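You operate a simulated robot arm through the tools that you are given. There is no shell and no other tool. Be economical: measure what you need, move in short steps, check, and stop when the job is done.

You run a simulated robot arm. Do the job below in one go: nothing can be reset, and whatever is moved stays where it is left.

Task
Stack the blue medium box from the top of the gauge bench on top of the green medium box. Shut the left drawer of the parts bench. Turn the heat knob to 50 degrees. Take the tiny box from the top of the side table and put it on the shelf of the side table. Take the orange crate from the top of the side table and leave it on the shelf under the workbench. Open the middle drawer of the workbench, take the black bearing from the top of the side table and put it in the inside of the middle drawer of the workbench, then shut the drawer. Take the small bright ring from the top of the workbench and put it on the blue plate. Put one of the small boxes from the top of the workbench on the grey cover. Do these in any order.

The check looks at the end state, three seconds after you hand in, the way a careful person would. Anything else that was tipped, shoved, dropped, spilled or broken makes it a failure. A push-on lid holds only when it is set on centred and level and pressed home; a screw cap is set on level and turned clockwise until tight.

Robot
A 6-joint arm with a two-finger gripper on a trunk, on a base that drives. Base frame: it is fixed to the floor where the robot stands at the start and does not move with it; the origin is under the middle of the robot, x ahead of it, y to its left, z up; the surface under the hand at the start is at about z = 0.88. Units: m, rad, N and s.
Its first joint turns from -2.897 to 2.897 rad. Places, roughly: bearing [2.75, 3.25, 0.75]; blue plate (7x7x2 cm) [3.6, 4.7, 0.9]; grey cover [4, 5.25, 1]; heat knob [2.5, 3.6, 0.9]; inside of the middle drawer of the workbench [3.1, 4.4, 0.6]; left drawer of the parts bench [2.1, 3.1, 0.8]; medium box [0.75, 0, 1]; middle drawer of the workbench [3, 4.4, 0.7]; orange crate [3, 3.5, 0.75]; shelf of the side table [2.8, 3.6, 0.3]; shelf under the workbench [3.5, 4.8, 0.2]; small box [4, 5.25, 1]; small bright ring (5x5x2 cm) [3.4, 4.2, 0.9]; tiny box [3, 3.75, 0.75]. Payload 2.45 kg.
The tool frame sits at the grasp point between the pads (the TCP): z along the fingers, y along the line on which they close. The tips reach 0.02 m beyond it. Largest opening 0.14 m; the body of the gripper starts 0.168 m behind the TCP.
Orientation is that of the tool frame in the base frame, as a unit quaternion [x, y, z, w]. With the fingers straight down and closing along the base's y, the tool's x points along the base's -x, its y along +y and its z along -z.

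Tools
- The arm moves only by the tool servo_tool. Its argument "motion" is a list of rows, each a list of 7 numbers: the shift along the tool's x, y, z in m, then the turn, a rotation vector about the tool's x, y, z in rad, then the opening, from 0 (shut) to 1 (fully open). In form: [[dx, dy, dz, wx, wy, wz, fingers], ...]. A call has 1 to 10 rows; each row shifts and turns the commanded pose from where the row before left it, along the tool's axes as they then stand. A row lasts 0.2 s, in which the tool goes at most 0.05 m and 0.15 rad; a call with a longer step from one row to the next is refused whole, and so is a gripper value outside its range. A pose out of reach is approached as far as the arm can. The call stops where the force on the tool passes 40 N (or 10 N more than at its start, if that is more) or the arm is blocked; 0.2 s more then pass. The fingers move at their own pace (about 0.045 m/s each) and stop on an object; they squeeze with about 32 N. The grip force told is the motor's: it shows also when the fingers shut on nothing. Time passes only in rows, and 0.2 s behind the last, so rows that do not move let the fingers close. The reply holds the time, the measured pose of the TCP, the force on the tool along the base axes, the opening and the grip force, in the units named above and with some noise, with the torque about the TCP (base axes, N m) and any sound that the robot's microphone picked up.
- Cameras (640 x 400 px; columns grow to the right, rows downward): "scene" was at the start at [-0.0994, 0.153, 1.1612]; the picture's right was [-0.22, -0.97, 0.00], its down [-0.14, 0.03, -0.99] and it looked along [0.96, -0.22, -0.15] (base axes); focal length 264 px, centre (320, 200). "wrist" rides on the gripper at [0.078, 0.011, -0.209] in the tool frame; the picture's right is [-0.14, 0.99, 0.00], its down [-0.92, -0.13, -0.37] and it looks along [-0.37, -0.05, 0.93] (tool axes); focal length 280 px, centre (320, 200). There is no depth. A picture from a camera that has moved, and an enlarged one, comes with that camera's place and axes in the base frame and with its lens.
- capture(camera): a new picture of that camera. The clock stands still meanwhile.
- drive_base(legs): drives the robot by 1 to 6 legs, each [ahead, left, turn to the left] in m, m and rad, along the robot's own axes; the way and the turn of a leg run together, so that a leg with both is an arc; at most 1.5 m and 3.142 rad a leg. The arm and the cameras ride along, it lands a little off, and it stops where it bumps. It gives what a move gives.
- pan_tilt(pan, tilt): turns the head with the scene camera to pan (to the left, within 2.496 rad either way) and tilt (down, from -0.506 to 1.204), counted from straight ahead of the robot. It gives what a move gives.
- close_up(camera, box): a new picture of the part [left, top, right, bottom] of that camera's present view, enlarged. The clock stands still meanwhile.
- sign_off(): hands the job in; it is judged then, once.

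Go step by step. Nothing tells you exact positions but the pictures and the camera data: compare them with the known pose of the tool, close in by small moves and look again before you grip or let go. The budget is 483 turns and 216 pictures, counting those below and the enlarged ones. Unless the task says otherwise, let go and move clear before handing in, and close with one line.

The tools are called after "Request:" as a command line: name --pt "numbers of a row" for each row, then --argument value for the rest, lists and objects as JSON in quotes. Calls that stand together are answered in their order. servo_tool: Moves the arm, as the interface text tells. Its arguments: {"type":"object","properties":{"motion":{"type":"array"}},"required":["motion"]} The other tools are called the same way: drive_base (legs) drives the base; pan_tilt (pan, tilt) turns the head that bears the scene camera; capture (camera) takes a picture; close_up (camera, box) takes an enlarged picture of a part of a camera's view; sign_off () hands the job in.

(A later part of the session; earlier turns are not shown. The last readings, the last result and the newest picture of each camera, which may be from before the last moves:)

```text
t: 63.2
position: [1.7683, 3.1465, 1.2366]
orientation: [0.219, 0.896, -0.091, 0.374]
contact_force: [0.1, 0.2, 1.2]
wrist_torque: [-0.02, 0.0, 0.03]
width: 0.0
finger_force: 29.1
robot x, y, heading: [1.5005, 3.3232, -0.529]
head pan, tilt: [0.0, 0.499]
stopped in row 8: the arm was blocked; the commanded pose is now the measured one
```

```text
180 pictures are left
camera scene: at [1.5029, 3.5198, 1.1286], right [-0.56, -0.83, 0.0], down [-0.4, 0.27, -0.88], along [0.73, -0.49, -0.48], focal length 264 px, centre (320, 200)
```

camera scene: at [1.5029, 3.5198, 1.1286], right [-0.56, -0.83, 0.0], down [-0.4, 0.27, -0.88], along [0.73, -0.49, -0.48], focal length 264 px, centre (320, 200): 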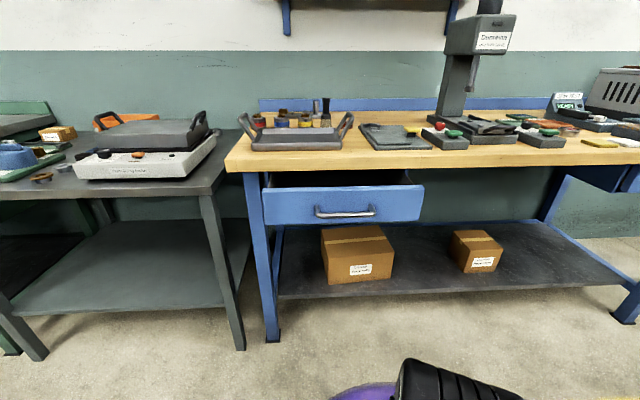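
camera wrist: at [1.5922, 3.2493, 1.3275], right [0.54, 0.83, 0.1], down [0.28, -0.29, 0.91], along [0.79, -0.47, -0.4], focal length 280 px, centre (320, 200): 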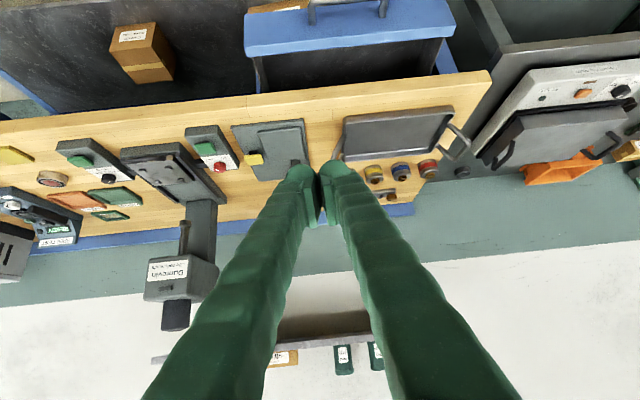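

The arm hit a limit at short reach while tilting (about 44° achieved, which is enough). I extend slightly, shift right of the handle and descend in front of the drawer.

Request:
servo_tool --pt "-0.025 -0.03 0.025 0 0 0 0" --pt "-0.018 -0.03 0.018 0 0 0 0" --pt "0.03 0 0.03 0 0 0 0" --pt "0.03 0 0.03 0 0 0 0" --pt "0.03 0 0.03 0 0 0 0" --pt "0.03 0 0.03 0 0 0 0" --pt "0.03 0 0.03 0 0 0 0" --pt "0.03 0 0.03 0 0 0 0"

Request:
capture --camera "wrist"

```text
t: 63.8
position: [1.8251, 3.1297, 1.2273]
orientation: [0.138, 0.913, -0.059, 0.38]
contact_force: [0.3, -0.3, 0.1]
wrist_torque: [0.02, 0.02, 0.01]
width: 0.0002
finger_force: 29.4
robot x, y, heading: [1.5029, 3.3253, -0.533]
head pan, tilt: [0.0, 0.499]
stopped in row 3: the arm was blocked; the commanded pose is now the measured one
```

```text
179 pictures are left
camera wrist: at [1.633, 3.1988, 1.3192], right [0.39, 0.92, 0.1], down [0.33, -0.24, 0.91], along [0.86, -0.32, -0.4], focal length 280 px, centre (320, 200)
```

wrist: 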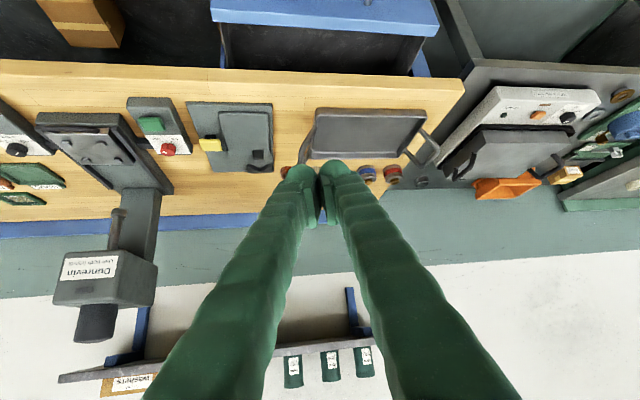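

The wrist is too close to the robot's axis for this orientation. I'll drive 0.4 m to the right so the arm works at longer reach.

Request:
drive_base --legs '[[0, -0.4, 0]]'

Request:
capture --camera "scene"

```text
t: 66.3
position: [1.622, 2.7837, 1.2288]
orientation: [0.139, 0.913, -0.058, 0.38]
contact_force: [0.4, -0.4, 0.8]
wrist_torque: [-0.03, -0.01, 0.03]
width: 0.0001
finger_force: 29.7
robot x, y, heading: [1.2992, 2.9811, -0.532]
head pan, tilt: [0.0, 0.499]
```

```text
178 pictures are left
camera scene: at [1.3026, 3.1804, 1.1286], right [-0.5, -0.87, 0.0], down [-0.41, 0.24, -0.88], along [0.76, -0.44, -0.48], focal length 264 px, centre (320, 200)
```

scene: 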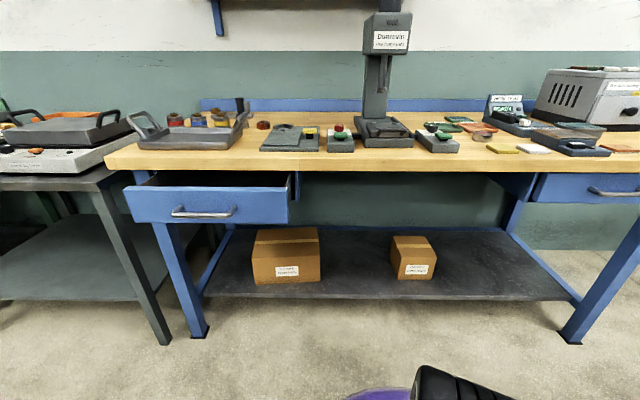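

The drawer front is at n≈0.153, L 3.48–3.91, z 0.75–0.82. I extend left and fix the yaw.

Request:
servo_tool --pt "0 0.045 0 0 0 0 0" --pt "0 0.045 0 0 0 0 0" --pt "0 0.045 0 0 0 0 0" --pt "0 0.045 0 0 0 0 0" --pt "0 0.045 0 0.078 0 0.078 0" --pt "0 0.045 0 0.078 0 0.078 0" --pt "0 0.045 0 0 0 0 0" --pt "0 0.045 0 0 0 0 0"

Request:
capture --camera "scene"

```text
t: 68.3
position: [1.7782, 2.95, 1.2281]
orientation: [0.4, 0.832, -0.167, 0.347]
contact_force: [-0.1, 0.5, -0.3]
wrist_torque: [0.02, 0.0, -0.02]
width: 0.0001
finger_force: 29.0
robot x, y, heading: [1.2953, 2.9804, -0.528]
head pan, tilt: [0.0, 0.499]
stopped in row 8: the arm was blocked; the commanded pose is now the measured one
```

```text
177 pictures are left
camera scene: at [1.3021, 3.1798, 1.1286], right [-0.51, -0.86, 0.0], down [-0.41, 0.24, -0.88], along [0.76, -0.44, -0.48], focal length 264 px, centre (320, 200)
```

scene: 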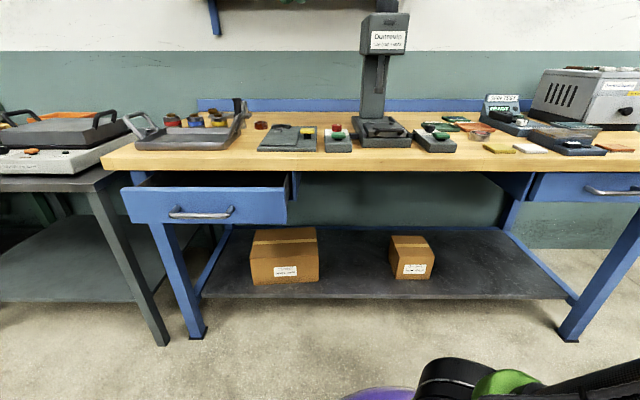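

The wrist passed near the shoulder axis and lost yaw. It's clear of that zone now, so I restore the yaw and continue left.

Request:
servo_tool --pt "0 0 0 -0.087 0 -0.087 0" --pt "0 0 0 -0.087 0 -0.087 0" --pt "0 0 0 -0.087 0 -0.087 0" --pt "0 0.03 0 0 0 0 0" --pt "0 0.03 0 0 0 0 0" --pt "0 0.03 0 0 0 0 0"

```text
t: 69.7
position: [1.8243, 3.0269, 1.2284]
orientation: [0.241, 0.89, -0.102, 0.372]
contact_force: [0.2, -0.4, -0.2]
wrist_torque: [0.01, -0.02, 0.04]
width: 0.0
finger_force: 29.5
robot x, y, heading: [1.2981, 2.9777, -0.528]
head pan, tilt: [0.0, 0.499]
```

Orientation is right (yaw -30°, tilt 45°). I back off 4 cm and descend in front of the drawer.

Request:
servo_tool --pt "0.028 0 -0.028 0 0 0 0" --pt "0.0348 0 0.0348 0 0 0 0" --pt "0.0348 0 0.0348 0 0 0 0" --pt "0.0348 0 0.0348 0 0 0 0" --pt "0.0348 0 0.0348 0 0 0 0" --pt "0.0348 0 0.0348 0 0 0 0" --pt "0.0348 0 0.0348 0 0 0 0" --pt "0.0348 0 0.0348 0 0 0 0" --pt "0.0348 0 0.0348 0 0 0 0"

Request:
capture --camera "wrist"

Request:
capture --camera "scene"

```text
t: 71.7
position: [1.7899, 3.0445, 0.8348]
orientation: [0.241, 0.891, -0.102, 0.371]
contact_force: [0.2, -0.2, 0.1]
wrist_torque: [-0.04, 0.01, 0.01]
width: 0.0
finger_force: 29.1
robot x, y, heading: [1.2997, 2.9826, -0.528]
head pan, tilt: [0.0, 0.499]
```

```text
176 pictures are left
camera wrist: at [1.6188, 3.1555, 0.9247], right [0.58, 0.81, 0.1], down [0.27, -0.3, 0.91], along [0.77, -0.51, -0.4], focal length 280 px, centre (320, 200)
```

wrist: 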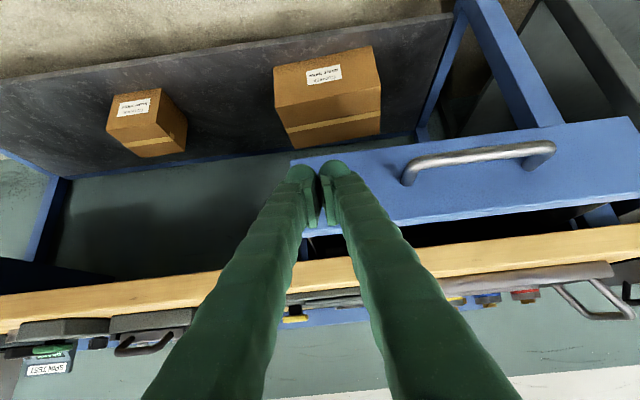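

```text
175 pictures are left
camera scene: at [1.3021, 3.1797, 1.1286], right [-0.51, -0.86, 0.0], down [-0.41, 0.24, -0.88], along [0.76, -0.44, -0.48], focal length 264 px, centre (320, 200)
```

scene: 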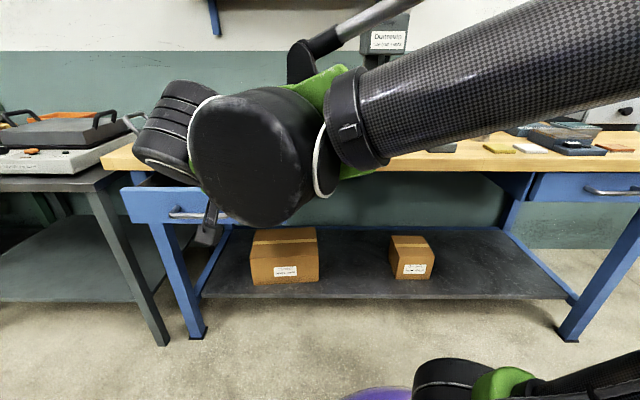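

The tip is in front of the drawer face, right of the handle. I lower 5 cm, shift 3 cm left and start pushing.

Request:
servo_tool --pt "0.0177 0.015 0.0177 0 0 0 0" --pt "0.0177 0.015 0.0177 0 0 0 0" --pt "-0.0212 0 0.0212 0 0 0 0" --pt "-0.0212 0 0.0212 0 0 0 0" --pt "-0.0141 0 0.0141 0 0 0 0" --pt "-0.0141 0 0.0141 0 0 0 0" --pt "-0.0141 0 0.0141 0 0 0 0"

Request:
capture --camera "wrist"

```text
t: 73.3
position: [1.909, 3.0109, 0.7855]
orientation: [0.24, 0.892, -0.101, 0.37]
contact_force: [-0.1, 0.2, 1.0]
wrist_torque: [0.01, 0.0, 0.02]
width: 0.0
finger_force: 29.4
robot x, y, heading: [1.2987, 2.9822, -0.529]
head pan, tilt: [0.0, 0.499]
```

```text
174 pictures are left
camera wrist: at [1.7382, 3.1216, 0.8758], right [0.58, 0.81, 0.1], down [0.27, -0.3, 0.91], along [0.77, -0.51, -0.4], focal length 280 px, centre (320, 200)
```

wrist: 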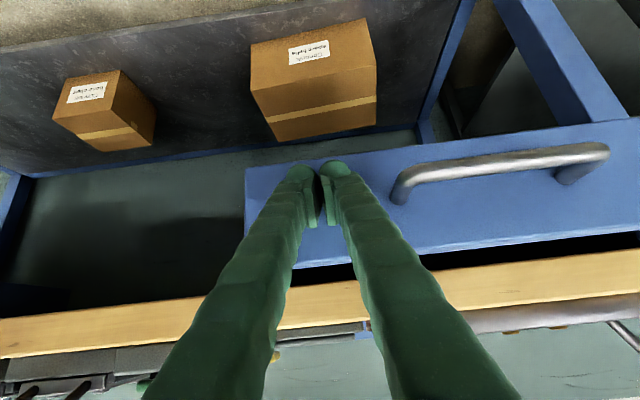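

No firm contact yet. I continue pushing in steps.

Request:
servo_tool --pt "-0.0141 0 0.0141 0 0 0 0" --pt "-0.0141 0 0.0141 0 0 0 0" --pt "-0.0141 0 0.0141 0 0 0 0" --pt "-0.0106 0 0.0106 0 0 0 0" --pt "-0.0106 0 0.0106 0 0 0 0"

Request:
capture --camera "wrist"

```text
t: 74.5
position: [1.9806, 2.9682, 0.7837]
orientation: [0.242, 0.891, -0.101, 0.37]
contact_force: [-14.4, 7.2, -0.8]
wrist_torque: [0.09, -0.05, -0.07]
width: 0.0058
finger_force: 29.8
robot x, y, heading: [1.2962, 2.9786, -0.53]
head pan, tilt: [0.0, 0.499]
stopped in row 5: the force on the tool passed its limit at 61 N (the readings are from after the stop); the commanded pose is now the measured one
```

```text
173 pictures are left
camera wrist: at [1.811, 3.0794, 0.875], right [0.58, 0.81, 0.1], down [0.27, -0.31, 0.91], along [0.76, -0.51, -0.4], focal length 280 px, centre (320, 200)
```

wrist: 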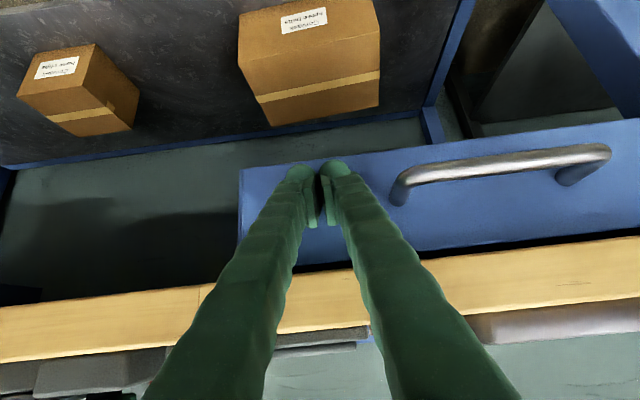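

A force stop came at n≈0.23. I'll back off a little and check whether the drawer is fully shut.

Request:
servo_tool --pt "0.0212 0 -0.0212 0 0 0 0" --pt "0.0282 0 -0.0282 0 0 0 0" --pt "0.0282 0 -0.0282 0 0 0 0" --pt "0.0282 0 -0.0282 0 0 0 0"

Request:
capture --camera "wrist"

Request:
capture --camera "scene"

```text
t: 75.5
position: [1.8537, 3.0425, 0.7847]
orientation: [0.241, 0.892, -0.101, 0.369]
contact_force: [0.5, 0.2, 0.5]
wrist_torque: [-0.03, 0.0, -0.01]
width: 0.0
finger_force: 29.4
robot x, y, heading: [1.2993, 2.9803, -0.527]
head pan, tilt: [0.0, 0.499]
```

```text
172 pictures are left
camera wrist: at [1.6831, 3.1539, 0.8757], right [0.58, 0.81, 0.1], down [0.27, -0.31, 0.91], along [0.76, -0.51, -0.4], focal length 280 px, centre (320, 200)
```

wrist: 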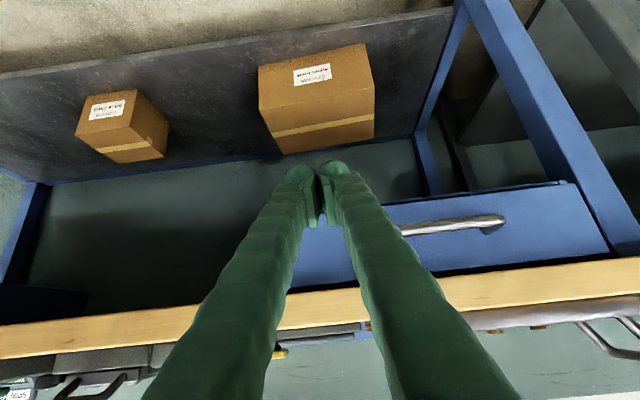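

```text
171 pictures are left
camera scene: at [1.3018, 3.1798, 1.1286], right [-0.51, -0.86, 0.0], down [-0.41, 0.24, -0.88], along [0.76, -0.44, -0.48], focal length 264 px, centre (320, 200)
```

scene: 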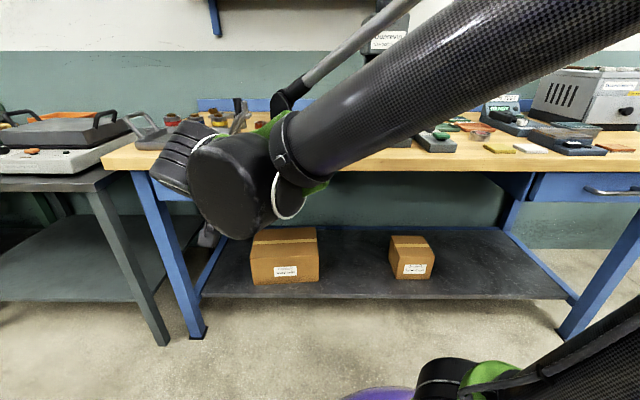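

The drawer went in. I rise clear and view the front for confirmation.

Request:
servo_tool --pt "0.02 0 -0.02 0 0 0 0" --pt "-0.034 0 -0.034 0 0 0 0" --pt "-0.034 0 -0.034 0 0 0 0" --pt "-0.034 0 -0.034 0 0 0 0" --pt "-0.034 0 -0.034 0 0 0 0" --pt "-0.034 0 -0.034 0 0 0 0" --pt "-0.034 0 -0.034 0 0 0 0" --pt "-0.034 0 -0.034 0 0 0 0" --pt "-0.034 0 -0.034 0 0 0 0"

Request:
close_up --camera "scene" --box '[80, 130, 640, 280]'

```text
t: 77.5
position: [1.8281, 3.0577, 1.1681]
orientation: [0.241, 0.892, -0.1, 0.369]
contact_force: [-0.6, 0.5, -0.2]
wrist_torque: [0.0, 0.02, -0.02]
width: 0.0004
finger_force: 29.4
robot x, y, heading: [1.2998, 2.9796, -0.525]
head pan, tilt: [0.0, 0.499]
```

```text
1.14 times, centred on (360, 205) of scene
camera zoom: at [1.3016, 3.1798, 1.1286], right [-0.51, -0.86, 0.0], down [-0.41, 0.24, -0.88], along [0.76, -0.44, -0.48], focal length 302 px, centre (274, 194)
```

zoom: 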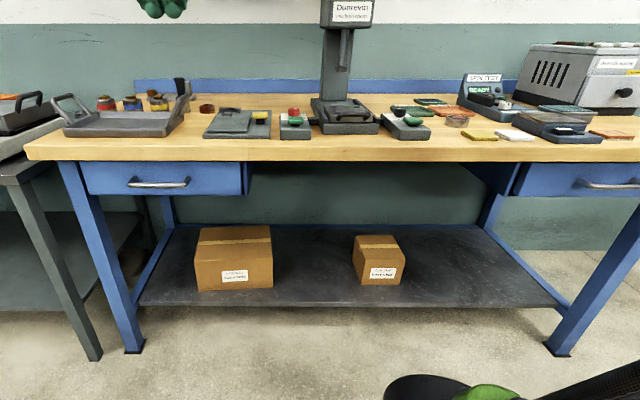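

The drawer is shut. I bring the tool vertical again and drive left to the side table.

Request:
servo_tool --pt "0 0 0 0 0.131 0 0.3" --pt "0 0 0 0 0.131 0 0.5" --pt "0 0 0 0 0.131 0 0.5" --pt "0 0 0 0 0.131 0 0.5" --pt "0 0 0 0 0.131 0 0.5" --pt "0 0 0 0 0.131 0 0.5" --pt "0 0 -0.03 0 0 0 0.5" --pt "0 0 -0.04 0 0 0 0.5"

Request:
drive_base --legs '[[0, 0.85, 0]]'

Request:
capture --camera "scene"

Request:
capture --camera "wrist"

```text
t: 79.3
position: [1.8289, 3.0578, 1.2387]
orientation: [0.261, 0.965, -0.001, -0.001]
contact_force: [0.3, 0.1, 0.6]
wrist_torque: [0.0, 0.0, -0.02]
width: 0.07
finger_force: 0.1
robot x, y, heading: [1.2964, 2.9795, -0.529]
head pan, tilt: [0.0, 0.499]
```

```text
t: 83.9
position: [2.2613, 3.806, 1.2375]
orientation: [0.258, 0.966, -0.001, -0.001]
contact_force: [0.3, 1.0, 0.4]
wrist_torque: [-0.04, 0.0, 0.02]
width: 0.0698
finger_force: 0.1
robot x, y, heading: [1.734, 3.7242, -0.522]
head pan, tilt: [0.0, 0.499]
```

```text
169 pictures are left
camera scene: at [1.7333, 3.9241, 1.1286], right [-0.5, -0.87, 0.0], down [-0.41, 0.24, -0.88], along [0.76, -0.44, -0.48], focal length 264 px, centre (320, 200)
```

scene: 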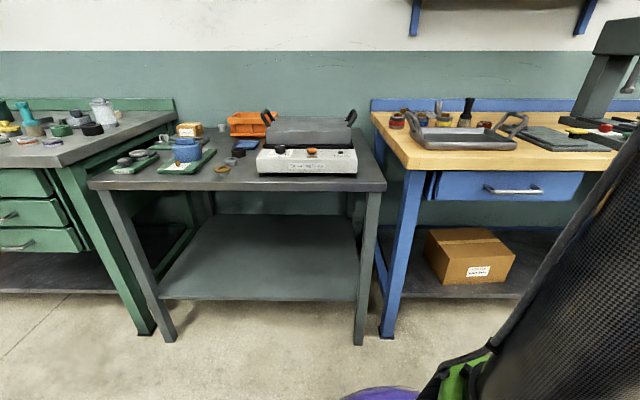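

```text
168 pictures are left
camera wrist: at [2.1987, 3.8535, 1.4463], right [0.61, 0.79, 0.0], down [0.73, -0.57, 0.37], along [0.29, -0.23, -0.93], focal length 280 px, centre (320, 200)
```

wrist: 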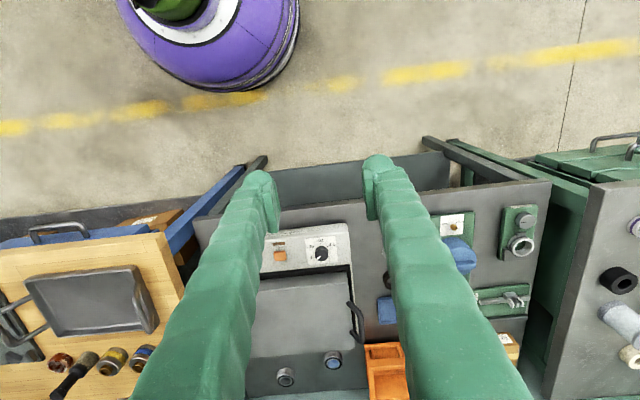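

Request:
close_up --camera "scene" --box '[90, 90, 390, 200]'

Request:
close_up --camera "wrist" --box '[250, 200, 560, 400]'

Request:
close_up --camera "wrist" --box '[255, 225, 375, 300]'

```text
2.13 times, centred on (240, 145) of scene
camera zoom: at [1.7333, 3.9241, 1.1286], right [-0.5, -0.87, 0.0], down [-0.41, 0.24, -0.88], along [0.76, -0.44, -0.48], focal length 564 px, centre (491, 317)
```

zoom: 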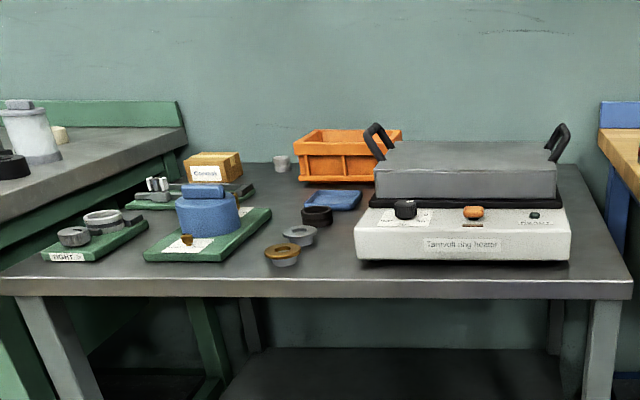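

```text
2.00 times, centred on (405, 300) of wrist
camera zoom: at [2.1987, 3.8535, 1.4463], right [0.61, 0.79, 0.0], down [0.73, -0.57, 0.37], along [0.29, -0.23, -0.93], focal length 561 px, centre (150, 0)
```

zoom: 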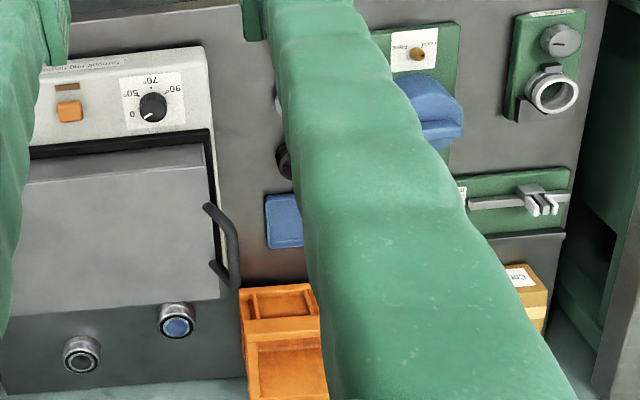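

```text
5.33 times, centred on (315, 262) of wrist
camera zoom: at [2.1987, 3.8535, 1.4463], right [0.61, 0.79, 0.0], down [0.73, -0.57, 0.37], along [0.29, -0.23, -0.93], focal length 1495 px, centre (347, -133)
```

zoom: 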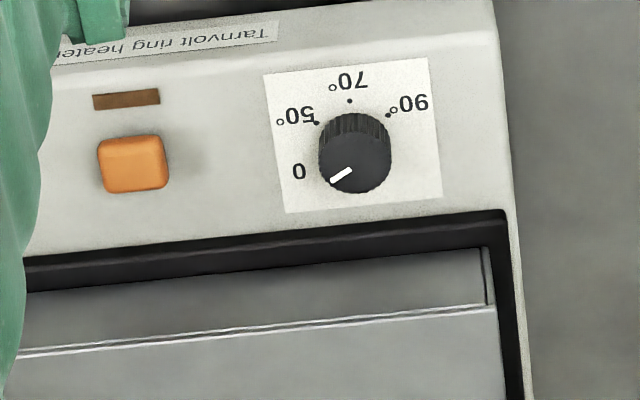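

I see the ring heater: knob at about [2.477, 3.638, 0.87], its pointer on 0 and "50°" about 60° clockwise. On the table are also the orange crate, the tiny cardboard box and the black bearing. I move above the knob.

Request:
servo_tool --pt "-0.045 -0.006 0 0 0 0 0.5" --pt "-0.045 -0.006 0 0 0 0 0.5" --pt "-0.045 -0.006 0 0 0 0 0.5" --pt "-0.045 -0.006 0 0 0 0 0.5" --pt "-0.045 -0.006 0 0 0 0 0.5" --pt "-0.045 -0.006 0 0 0 0 0.5" --pt "0 0 0.045 0 0 0 0.5" --pt "0 0 0.045 0 0 0 0.5" --pt "0 0 0.045 0 0 0 0.5" --pt "0 0 0.045 0 0 0 0.5"

Request:
capture --camera "wrist"

```text
t: 86.1
position: [2.4779, 3.6394, 1.0572]
orientation: [0.259, 0.966, -0.001, -0.001]
contact_force: [-0.4, -0.6, 0.1]
wrist_torque: [-0.03, 0.02, -0.01]
width: 0.0699
finger_force: 0.1
robot x, y, heading: [1.7332, 3.7266, -0.525]
head pan, tilt: [0.0, 0.499]
```

```text
164 pictures are left
camera wrist: at [2.4146, 3.6873, 1.2664], right [0.61, 0.79, 0.0], down [0.74, -0.57, 0.37], along [0.29, -0.23, -0.93], focal length 280 px, centre (320, 200)
```

wrist: 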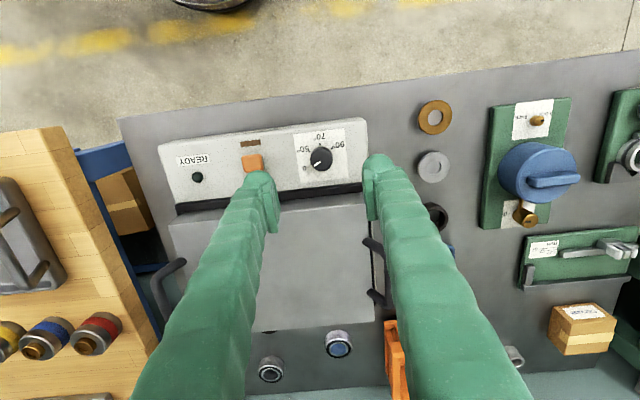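

Request:
close_up --camera "wrist" --box '[280, 110, 380, 200]'

```text
4.44 times, centred on (330, 155) of wrist
camera zoom: at [2.4146, 3.6873, 1.2664], right [0.61, 0.79, 0.0], down [0.74, -0.57, 0.37], along [0.29, -0.23, -0.93], focal length 1246 px, centre (276, 400)
```

zoom: 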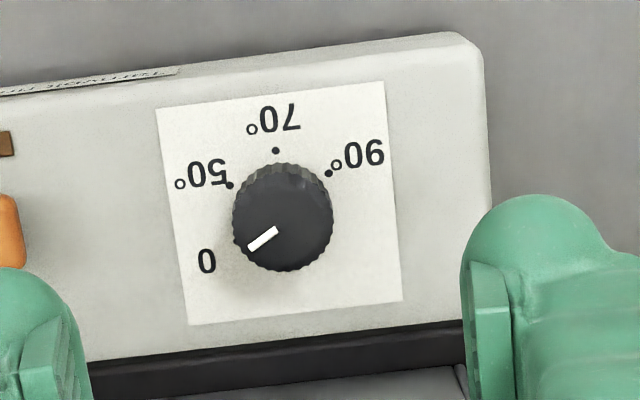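

The pointer needs about 60° clockwise. I centre over the knob, pre-rotate -30°, narrow the fingers and descend partway.

Request:
servo_tool --pt "-0.0118 -0.0024 0 0 0 0 0.36" --pt "0 0 0 0 0 -0.131 0.36" --pt "0 0 0 0 0 -0.131 0.36" --pt "0 0 0 0 0 -0.131 0.36" --pt "0 0 0 0 0 -0.131 0.36" --pt "0 0 0.04 0 0 0 0.36" --pt "0 0 0.04 0 0 0 0.36" --pt "0 0 0.04 0 0 0 0.36" --pt "0 0 0 0 0 0 0.36"

Request:
capture --camera "wrist"

```text
t: 88.1
position: [2.4865, 3.6321, 0.937]
orientation: [-0.001, 1.0, -0.001, 0.0]
contact_force: [-0.2, 0.3, -0.9]
wrist_torque: [0.0, 0.01, 0.0]
width: 0.0508
finger_force: 0.0
robot x, y, heading: [1.7302, 3.7251, -0.523]
head pan, tilt: [0.0, 0.499]
```

```text
162 pictures are left
camera wrist: at [2.4079, 3.6416, 1.1451], right [0.14, 0.99, 0.0], down [0.92, -0.13, 0.37], along [0.36, -0.05, -0.93], focal length 280 px, centre (320, 200)
```

wrist: 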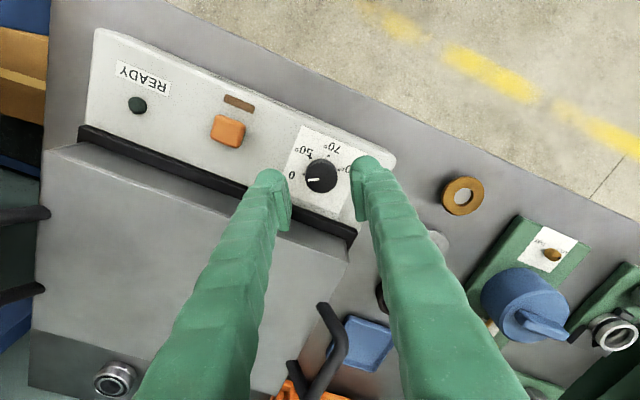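

Centred between the fingers. I descend gently to knob height.

Request:
servo_tool --pt "0 0 0.02 0 0 0 0.36" --pt "0 0 0.015 0 0 0 0.36" --pt "0 0 0.006 0 0 0 0.36" --pt "0 0 0.004 0 0 0 0.36" --pt "0 0 0.003 0 0 0 0.36"

Request:
capture --camera "wrist"

```text
t: 89.3
position: [2.4863, 3.6313, 0.8891]
orientation: [-0.002, 1.0, 0.0, -0.001]
contact_force: [-0.1, -0.4, -1.1]
wrist_torque: [0.05, 0.0, -0.01]
width: 0.0502
finger_force: 0.1
robot x, y, heading: [1.7289, 3.7299, -0.528]
head pan, tilt: [0.0, 0.499]
```

```text
161 pictures are left
camera wrist: at [2.4076, 3.6418, 1.0978], right [0.14, 0.99, 0.0], down [0.92, -0.13, 0.37], along [0.36, -0.05, -0.93], focal length 280 px, centre (320, 200)
```

wrist: 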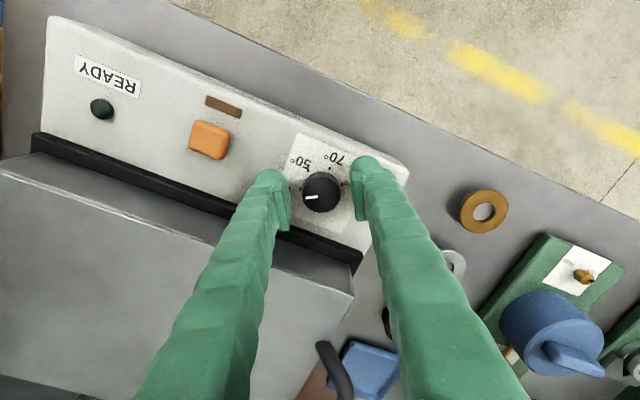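

Request:
servo_tool --pt "0 0 0.003 0 0 0 0.36" --pt "0 0 0.002 0 0 0 0.36" --pt "0 0 0 0 0 0 0" --pt "0 0 0 0 0 0 0" --pt "0 0 0 0 0 0 0"

```text
t: 90.5
position: [2.4868, 3.632, 0.8853]
orientation: [-0.002, 1.0, -0.001, -0.001]
contact_force: [-0.5, 6.5, -2.0]
wrist_torque: [0.09, 0.02, 0.03]
width: 0.0305
finger_force: 38.7
robot x, y, heading: [1.7291, 3.7228, -0.519]
head pan, tilt: [0.0, 0.499]
```

Gripped the knob (3 cm). I turn it clockwise 60° and look.

Request:
servo_tool --pt "0 0 0 0 0 0.131 0" --pt "0 0 0 0 0 0.131 0" --pt "0 0 0 0 0 0.131 0" --pt "0 0 0 0 0 0.131 0" --pt "0 0 0 0 0 0.131 0" --pt "0 0 0 0 0 0.131 0" --pt "0 0 0 0 0 0.131 0" --pt "0 0 0 0 0 0.131 0" --pt "0 0 0 0 0 0 0"

Request:
close_up --camera "wrist" --box '[270, 110, 390, 220]'

```text
t: 92.2
position: [2.4883, 3.6365, 0.8836]
orientation: [0.441, 0.897, 0.001, 0.0]
contact_force: [2.6, 4.8, -4.4]
wrist_torque: [0.06, -0.05, -0.03]
width: 0.0307
finger_force: 44.9
robot x, y, heading: [1.7334, 3.7236, -0.519]
head pan, tilt: [0.0, 0.499]
stopped in row 8: the force on the tool passed its limit at 41 N (the readings are from after the stop); the commanded pose is now the measured one
```

```text
3.64 times, centred on (330, 165) of wrist
camera zoom: at [2.4478, 3.7026, 1.0927], right [0.87, 0.5, 0.0], down [0.46, -0.81, 0.37], along [0.18, -0.32, -0.93], focal length 1020 px, centre (284, 327)
```

zoom: 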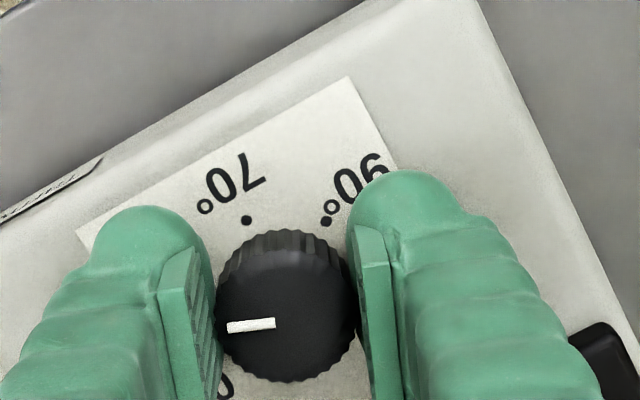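

The pointer is nearly at 50. I release and rise a bit to read the dial.

Request:
servo_tool --pt "0 0 0 0 0 0 0.36" --pt "0 0 0 0 0 0 0.36" --pt "0 0 -0.03 0 0 0 0.36" --pt "0 0 -0.04 0 0 0 0.36" --pt "0 0 -0.04 0 0 0 0.36" --pt "0 0 -0.04 0 0 0 0.5"

Request:
close_up --camera "wrist" --box '[280, 110, 380, 200]'

```text
t: 93.5
position: [2.4881, 3.6344, 1.0339]
orientation: [0.442, 0.897, 0.0, 0.0]
contact_force: [0.5, -0.4, 0.1]
wrist_torque: [0.0, 0.01, -0.01]
width: 0.07
finger_force: 0.1
robot x, y, heading: [1.7315, 3.7235, -0.521]
head pan, tilt: [0.0, 0.499]
```

```text
4.44 times, centred on (330, 155) of wrist
camera zoom: at [2.4481, 3.7017, 1.2424], right [0.87, 0.5, 0.0], down [0.46, -0.81, 0.37], along [0.18, -0.32, -0.93], focal length 1246 px, centre (276, 400)
```

zoom: 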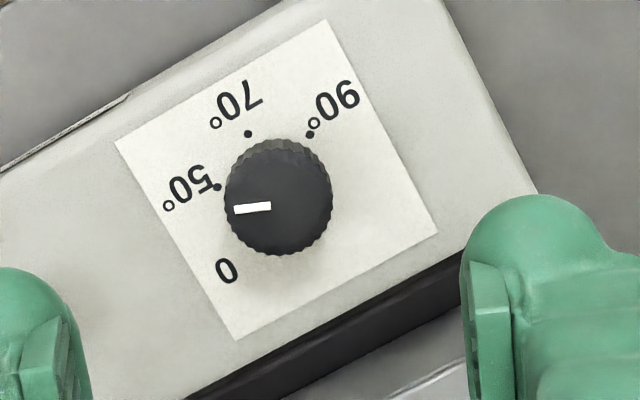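

The pointer is about 6° short of the 50 dot. I grip again and turn the remaining 6°.

Request:
servo_tool --pt "0 0 0.04 0 0 -0.05 0.36" --pt "0 0 0.04 0 0 -0.05 0.36" --pt "0 0 0.04 0 0 0 0.36" --pt "0 0 0.018 0 0 0 0.36" --pt "0 0 0.01 0 0 0 0.36" --pt "0 0 0 0 0 0 0" --pt "0 0 0 0 0 0 0" --pt "0 0 0 0 0 0 0"

Request:
servo_tool --pt "0 0 0 0 0 0.055 0" --pt "0 0 0 0 0 0.055 0" --pt "0 0 0 0 0 0 0" --pt "0 0 0 0 0 0 0.36" --pt "0 0 0 0 0 0 0.36" --pt "0 0 -0.03 0 0 0 0.36" --pt "0 0 -0.04 0 0 0 0.36" --pt "0 0 -0.04 0 0 0 0.36" --pt "0 0 -0.04 0 0 0 0.5"

Request:
close_up --camera "wrist" --box '[280, 110, 380, 200]'

```text
t: 95.3
position: [2.4877, 3.6348, 0.8876]
orientation: [0.396, 0.918, 0.0, 0.001]
contact_force: [2.5, 1.9, -5.9]
wrist_torque: [0.0, -0.12, 0.01]
width: 0.0305
finger_force: 39.4
robot x, y, heading: [1.7328, 3.7223, -0.523]
head pan, tilt: [0.0, 0.499]
```

```text
t: 97.3
position: [2.4861, 3.6349, 1.0367]
orientation: [0.446, 0.895, 0.0, 0.0]
contact_force: [-0.3, 0.0, -0.5]
wrist_torque: [0.04, 0.01, 0.01]
width: 0.0701
finger_force: 0.1
robot x, y, heading: [1.7335, 3.7226, -0.526]
head pan, tilt: [0.0, 0.499]
```

```text
4.44 times, centred on (330, 155) of wrist
camera zoom: at [2.4484, 3.7018, 1.245], right [0.87, 0.49, 0.0], down [0.45, -0.81, 0.37], along [0.18, -0.32, -0.93], focal length 1246 px, centre (276, 400)
```

zoom: 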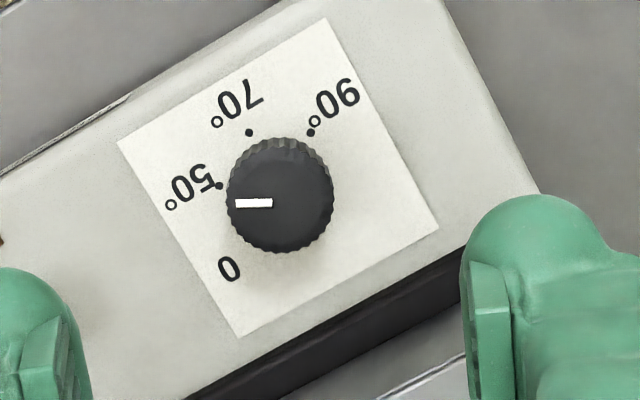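

About 2–3° still short. One more small nudge.

Request:
servo_tool --pt "0 0 0.04 0 0 -0.05 0.36" --pt "0 0 0.04 0 0 0 0.36" --pt "0 0 0.04 0 0 0 0.36" --pt "0 0 0.018 0 0 0 0.36" --pt "0 0 0.012 0 0 0 0.36" --pt "0 0 0 0 0 0 0" --pt "0 0 0 0 0 0 0" --pt "0 0 0 0 0 0 0"

Request:
servo_tool --pt "0 0 0 0 0 0.03 0" --pt "0 0 0 0 0 0.03 0" --pt "0 0 0 0 0 0 0" --pt "0 0 0 0 0 0 0.36" --pt "0 0 0 0 0 0 0.36" --pt "0 0 -0.03 0 0 0 0.36" --pt "0 0 -0.04 0 0 0 0.36" --pt "0 0 -0.04 0 0 0 0.36" --pt "0 0 -0.04 0 0 0 0.5"

Request:
close_up --camera "wrist" --box '[280, 110, 380, 200]'

```text
t: 99.2
position: [2.4877, 3.6343, 0.8849]
orientation: [0.424, 0.906, 0.001, 0.0]
contact_force: [9.3, 5.1, -2.9]
wrist_torque: [0.01, -0.18, 0.07]
width: 0.0307
finger_force: 38.8
robot x, y, heading: [1.7328, 3.7254, -0.519]
head pan, tilt: [0.0, 0.499]
```

```text
t: 101.2
position: [2.4879, 3.6347, 1.0371]
orientation: [0.451, 0.893, 0.0, -0.001]
contact_force: [0.2, 0.2, 0.4]
wrist_torque: [0.03, -0.01, 0.05]
width: 0.0699
finger_force: 0.0
robot x, y, heading: [1.7309, 3.7252, -0.52]
head pan, tilt: [0.0, 0.499]
```

```text
4.44 times, centred on (330, 155) of wrist
camera zoom: at [2.4488, 3.703, 1.2448], right [0.88, 0.48, 0.0], down [0.44, -0.82, 0.37], along [0.18, -0.32, -0.93], focal length 1246 px, centre (276, 400)
```

zoom: 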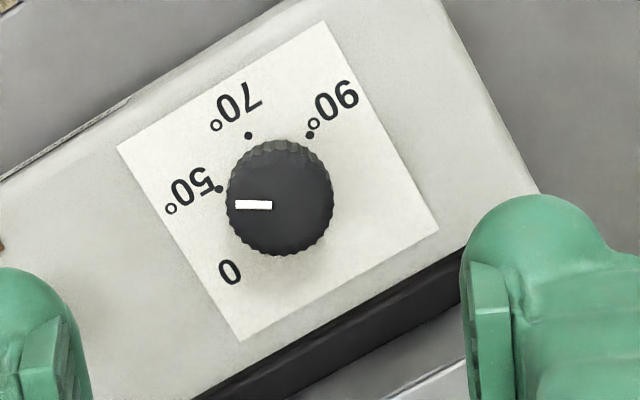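

The dial now reads 50. Next come the side-table items, so I rise and move left to view them.

Request:
servo_tool --pt "0 0 -0.045 0 0 0 0.6" --pt "0 0 -0.045 0 0 0 0.8" --pt "0 0 -0.045 0 0 -0.137 1" --pt "0 0 -0.045 0 0 -0.137 1" --pt "0 0 0 0 0 -0.137 1" --pt "0.02 0.045 0 0 0 0 1" --pt "0.02 0.045 0 0 0 0 1" --pt "0.02 0.045 0 0 0 0 1" --pt "0 0.049 0 0 0 0 1" --pt "0 0.049 0 0 0 0 1"

Request:
capture --camera "wrist"

Request:
capture --camera "scene"

```text
t: 103.3
position: [2.5503, 3.8662, 1.2173]
orientation: [0.259, 0.966, 0.0, 0.0]
contact_force: [-1.2, -1.5, 0.5]
wrist_torque: [0.11, -0.13, -0.02]
width: 0.1403
finger_force: 0.1
robot x, y, heading: [1.7313, 3.7258, -0.529]
head pan, tilt: [0.0, 0.499]
```

```text
156 pictures are left
camera wrist: at [2.4878, 3.9126, 1.4266], right [0.62, 0.79, 0.0], down [0.73, -0.57, 0.37], along [0.29, -0.23, -0.93], focal length 280 px, centre (320, 200)
```

wrist: 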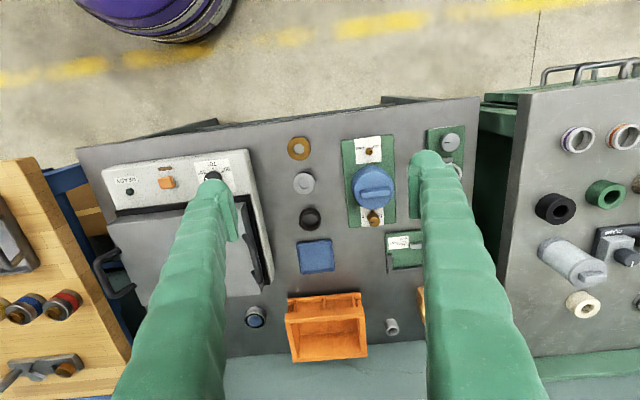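

```text
155 pictures are left
camera scene: at [1.733, 3.924, 1.1287], right [-0.5, -0.87, 0.0], down [-0.41, 0.24, -0.88], along [0.76, -0.44, -0.48], focal length 264 px, centre (320, 200)
```

scene: 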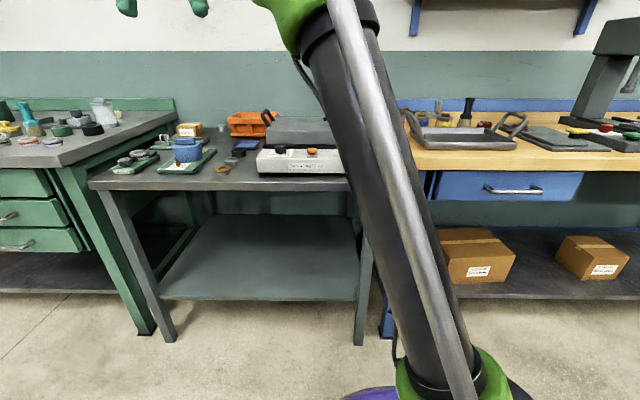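

The black bearing is at about [2.72, 3.70] and the crate at about [3.01, 3.54]. Both are too far from here, so I'll move the base left 0.5 m and forward 0.24 m.

Request:
drive_base --legs '[[0, 0.5, 0], [0.24, 0, 0]]'

Request:
capture --camera "scene"

Request:
capture --camera "wrist"

```text
t: 107.7
position: [3.0104, 4.1742, 1.2177]
orientation: [0.261, 0.965, 0.0, 0.0]
contact_force: [-0.2, 0.4, -0.4]
wrist_torque: [0.01, -0.01, 0.03]
width: 0.1401
finger_force: 0.1
robot x, y, heading: [2.1878, 4.037, -0.531]
head pan, tilt: [0.0, 0.499]
```

```text
154 pictures are left
camera scene: at [2.1919, 4.2379, 1.1286], right [-0.5, -0.86, 0.0], down [-0.41, 0.24, -0.88], along [0.76, -0.44, -0.48], focal length 264 px, centre (320, 200)
```

scene: 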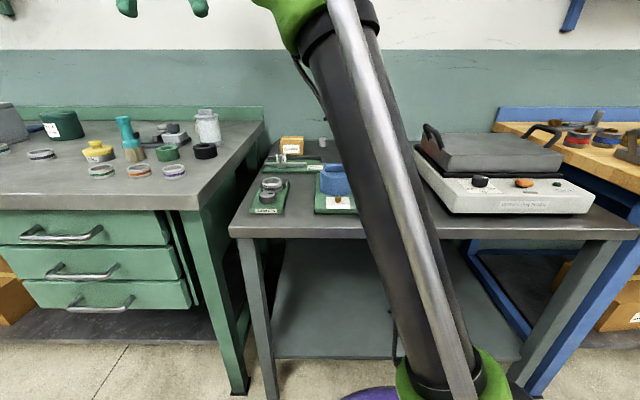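

```text
153 pictures are left
camera wrist: at [2.9471, 4.2225, 1.4258], right [0.62, 0.79, 0.0], down [0.73, -0.58, 0.37], along [0.29, -0.23, -0.93], focal length 280 px, centre (320, 200)
```

wrist: 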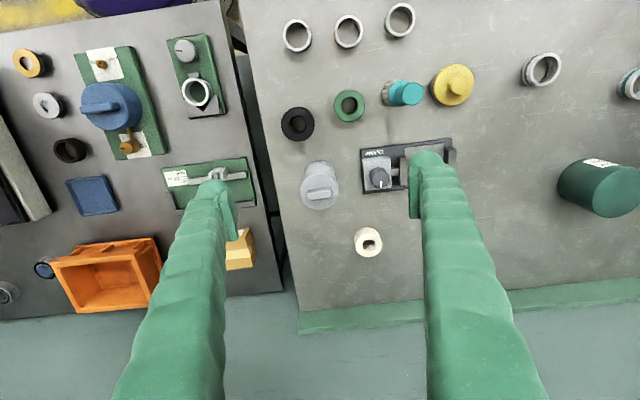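

The robot is closer now. I look at the tiny box, the crate and the bearing in detail.

Request:
close_up --camera "wrist" --box '[0, 130, 290, 330]'

Request:
close_up --camera "wrist" --box '[250, 0, 560, 280]'

Request:
close_up --camera "scene" --box '[0, 90, 360, 330]'

```text
2.00 times, centred on (145, 230) of wrist
camera zoom: at [2.9471, 4.2225, 1.4258], right [0.62, 0.79, 0.0], down [0.73, -0.58, 0.37], along [0.29, -0.23, -0.93], focal length 561 px, centre (670, 140)
```

zoom: 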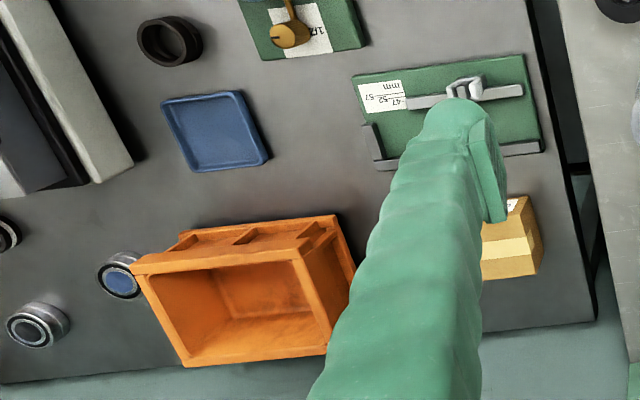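

```text
1.43 times, centred on (405, 140) of wrist
camera zoom: at [2.9471, 4.2225, 1.4258], right [0.62, 0.79, 0.0], down [0.73, -0.58, 0.37], along [0.29, -0.23, -0.93], focal length 401 px, centre (199, 286)
```

zoom: 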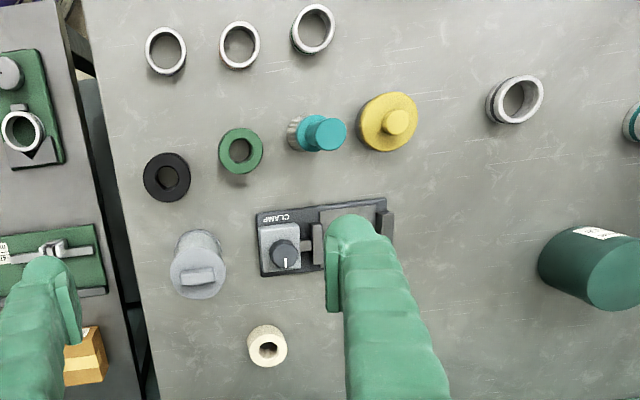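

```text
1.67 times, centred on (180, 210) of scene
camera zoom: at [2.1919, 4.2379, 1.1286], right [-0.5, -0.86, 0.0], down [-0.41, 0.24, -0.88], along [0.76, -0.44, -0.48], focal length 441 px, centre (553, 183)
```

zoom: 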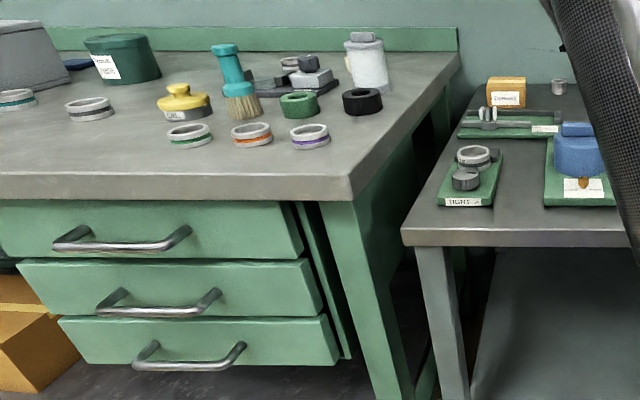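

The two ball bearings lie behind the heater. The one with a black seal, near [2.81, 3.16], matches the given place; the other has a blue seal. I shift the hand right to view the table's back row better.

Request:
servo_tool --pt "0 -0.048 -0.01 0 0 0 1" --pt "0 -0.048 -0.01 0 0 0 1" --pt "0 -0.048 -0.01 0 0 0 1" --pt "0 -0.048 0 0 0 0 1" --pt "0 -0.048 0 0 0 0 1" --pt "0 -0.048 0 0 0 0 1" --pt "0 -0.048 0 0 0 0 1" --pt "0 -0.048 0 0 0 0 1"

Request:
capture --camera "wrist"

```text
t: 109.5
position: [2.8158, 3.8432, 1.2469]
orientation: [0.261, 0.965, 0.0, 0.001]
contact_force: [0.5, 0.3, -0.1]
wrist_torque: [-0.04, 0.06, 0.01]
width: 0.14
finger_force: 0.0
robot x, y, heading: [2.1881, 4.0362, -0.528]
head pan, tilt: [0.0, 0.499]
```

```text
149 pictures are left
camera wrist: at [2.7533, 3.8913, 1.4561], right [0.62, 0.79, 0.0], down [0.73, -0.57, 0.37], along [0.29, -0.23, -0.93], focal length 280 px, centre (320, 200)
```

wrist: 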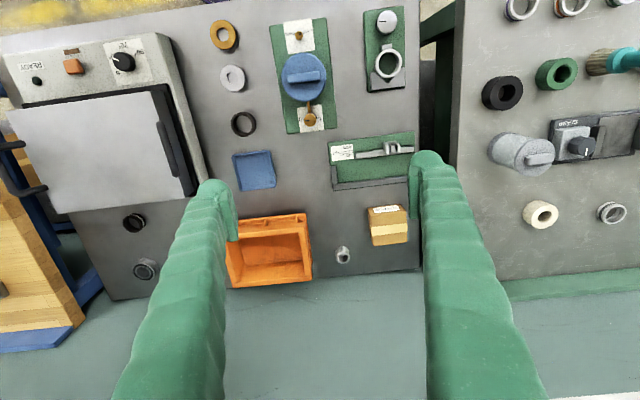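

The small steel ring at about [3.35, 4.24] matches "small bright ring". I'll zoom in on the bearings, crate and tiny box.

Request:
close_up --camera "wrist" --box '[100, 190, 220, 300]'

Request:
close_up --camera "wrist" --box '[220, 120, 430, 300]'

```text
3.64 times, centred on (160, 245) of wrist
camera zoom: at [2.7533, 3.8913, 1.4561], right [0.62, 0.79, 0.0], down [0.73, -0.57, 0.37], along [0.29, -0.23, -0.93], focal length 1020 px, centre (902, 36)
```

zoom: 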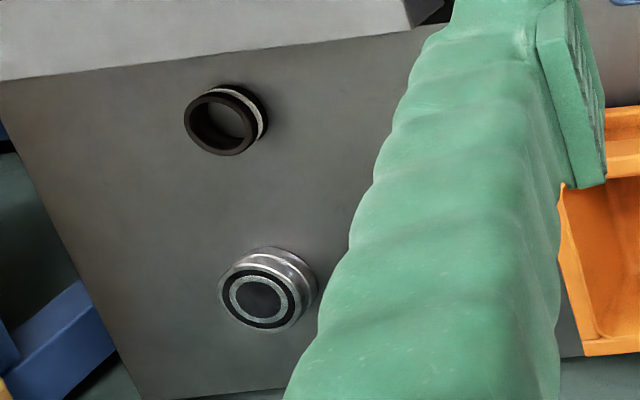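

```text
2.22 times, centred on (325, 210) of wrist
camera zoom: at [2.7533, 3.8913, 1.4561], right [0.62, 0.79, 0.0], down [0.73, -0.57, 0.37], along [0.29, -0.23, -0.93], focal length 623 px, centre (309, 178)
```

zoom: 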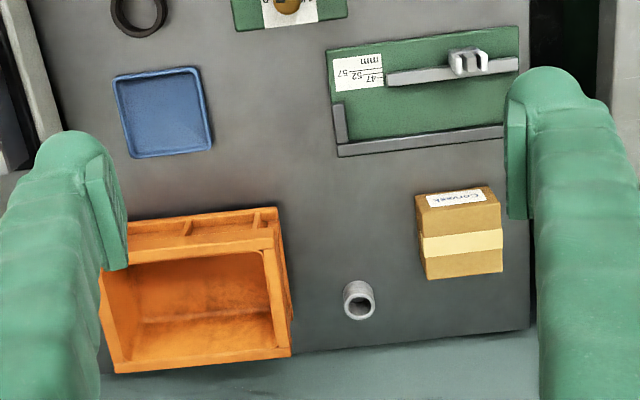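

There are several ring-like parts behind the heater. I move the camera closer to tell which is the black bearing.

Request:
servo_tool --pt "0 -0.048 0 0 0 0 1" --pt "0 -0.048 0 0 0 0 1" --pt "0 -0.048 0 0 0 0 1" --pt "0 -0.048 0 0 0 0 1" --pt "0 -0.048 0 0 0 0 1" --pt "0 -0.048 0 0 0 0 1" --pt "0 -0.048 0 0 0 0 1" --pt "0 -0.048 0 0 0 0 1"

Request:
capture --camera "wrist"

```text
t: 111.3
position: [2.6216, 3.5118, 1.2474]
orientation: [0.262, 0.965, 0.0, 0.0]
contact_force: [-0.2, 0.5, -0.5]
wrist_torque: [-0.11, 0.02, 0.01]
width: 0.1398
finger_force: 0.0
robot x, y, heading: [2.191, 4.0345, -0.53]
head pan, tilt: [0.0, 0.499]
```

```text
146 pictures are left
camera wrist: at [2.5591, 3.559, 1.4561], right [0.62, 0.79, 0.0], down [0.73, -0.58, 0.37], along [0.29, -0.23, -0.93], focal length 280 px, centre (320, 200)
```

wrist: 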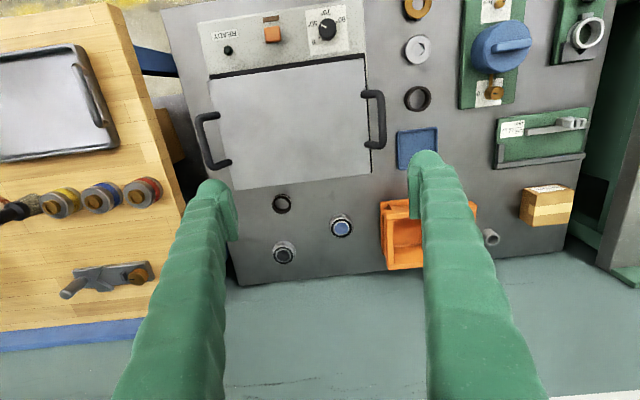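

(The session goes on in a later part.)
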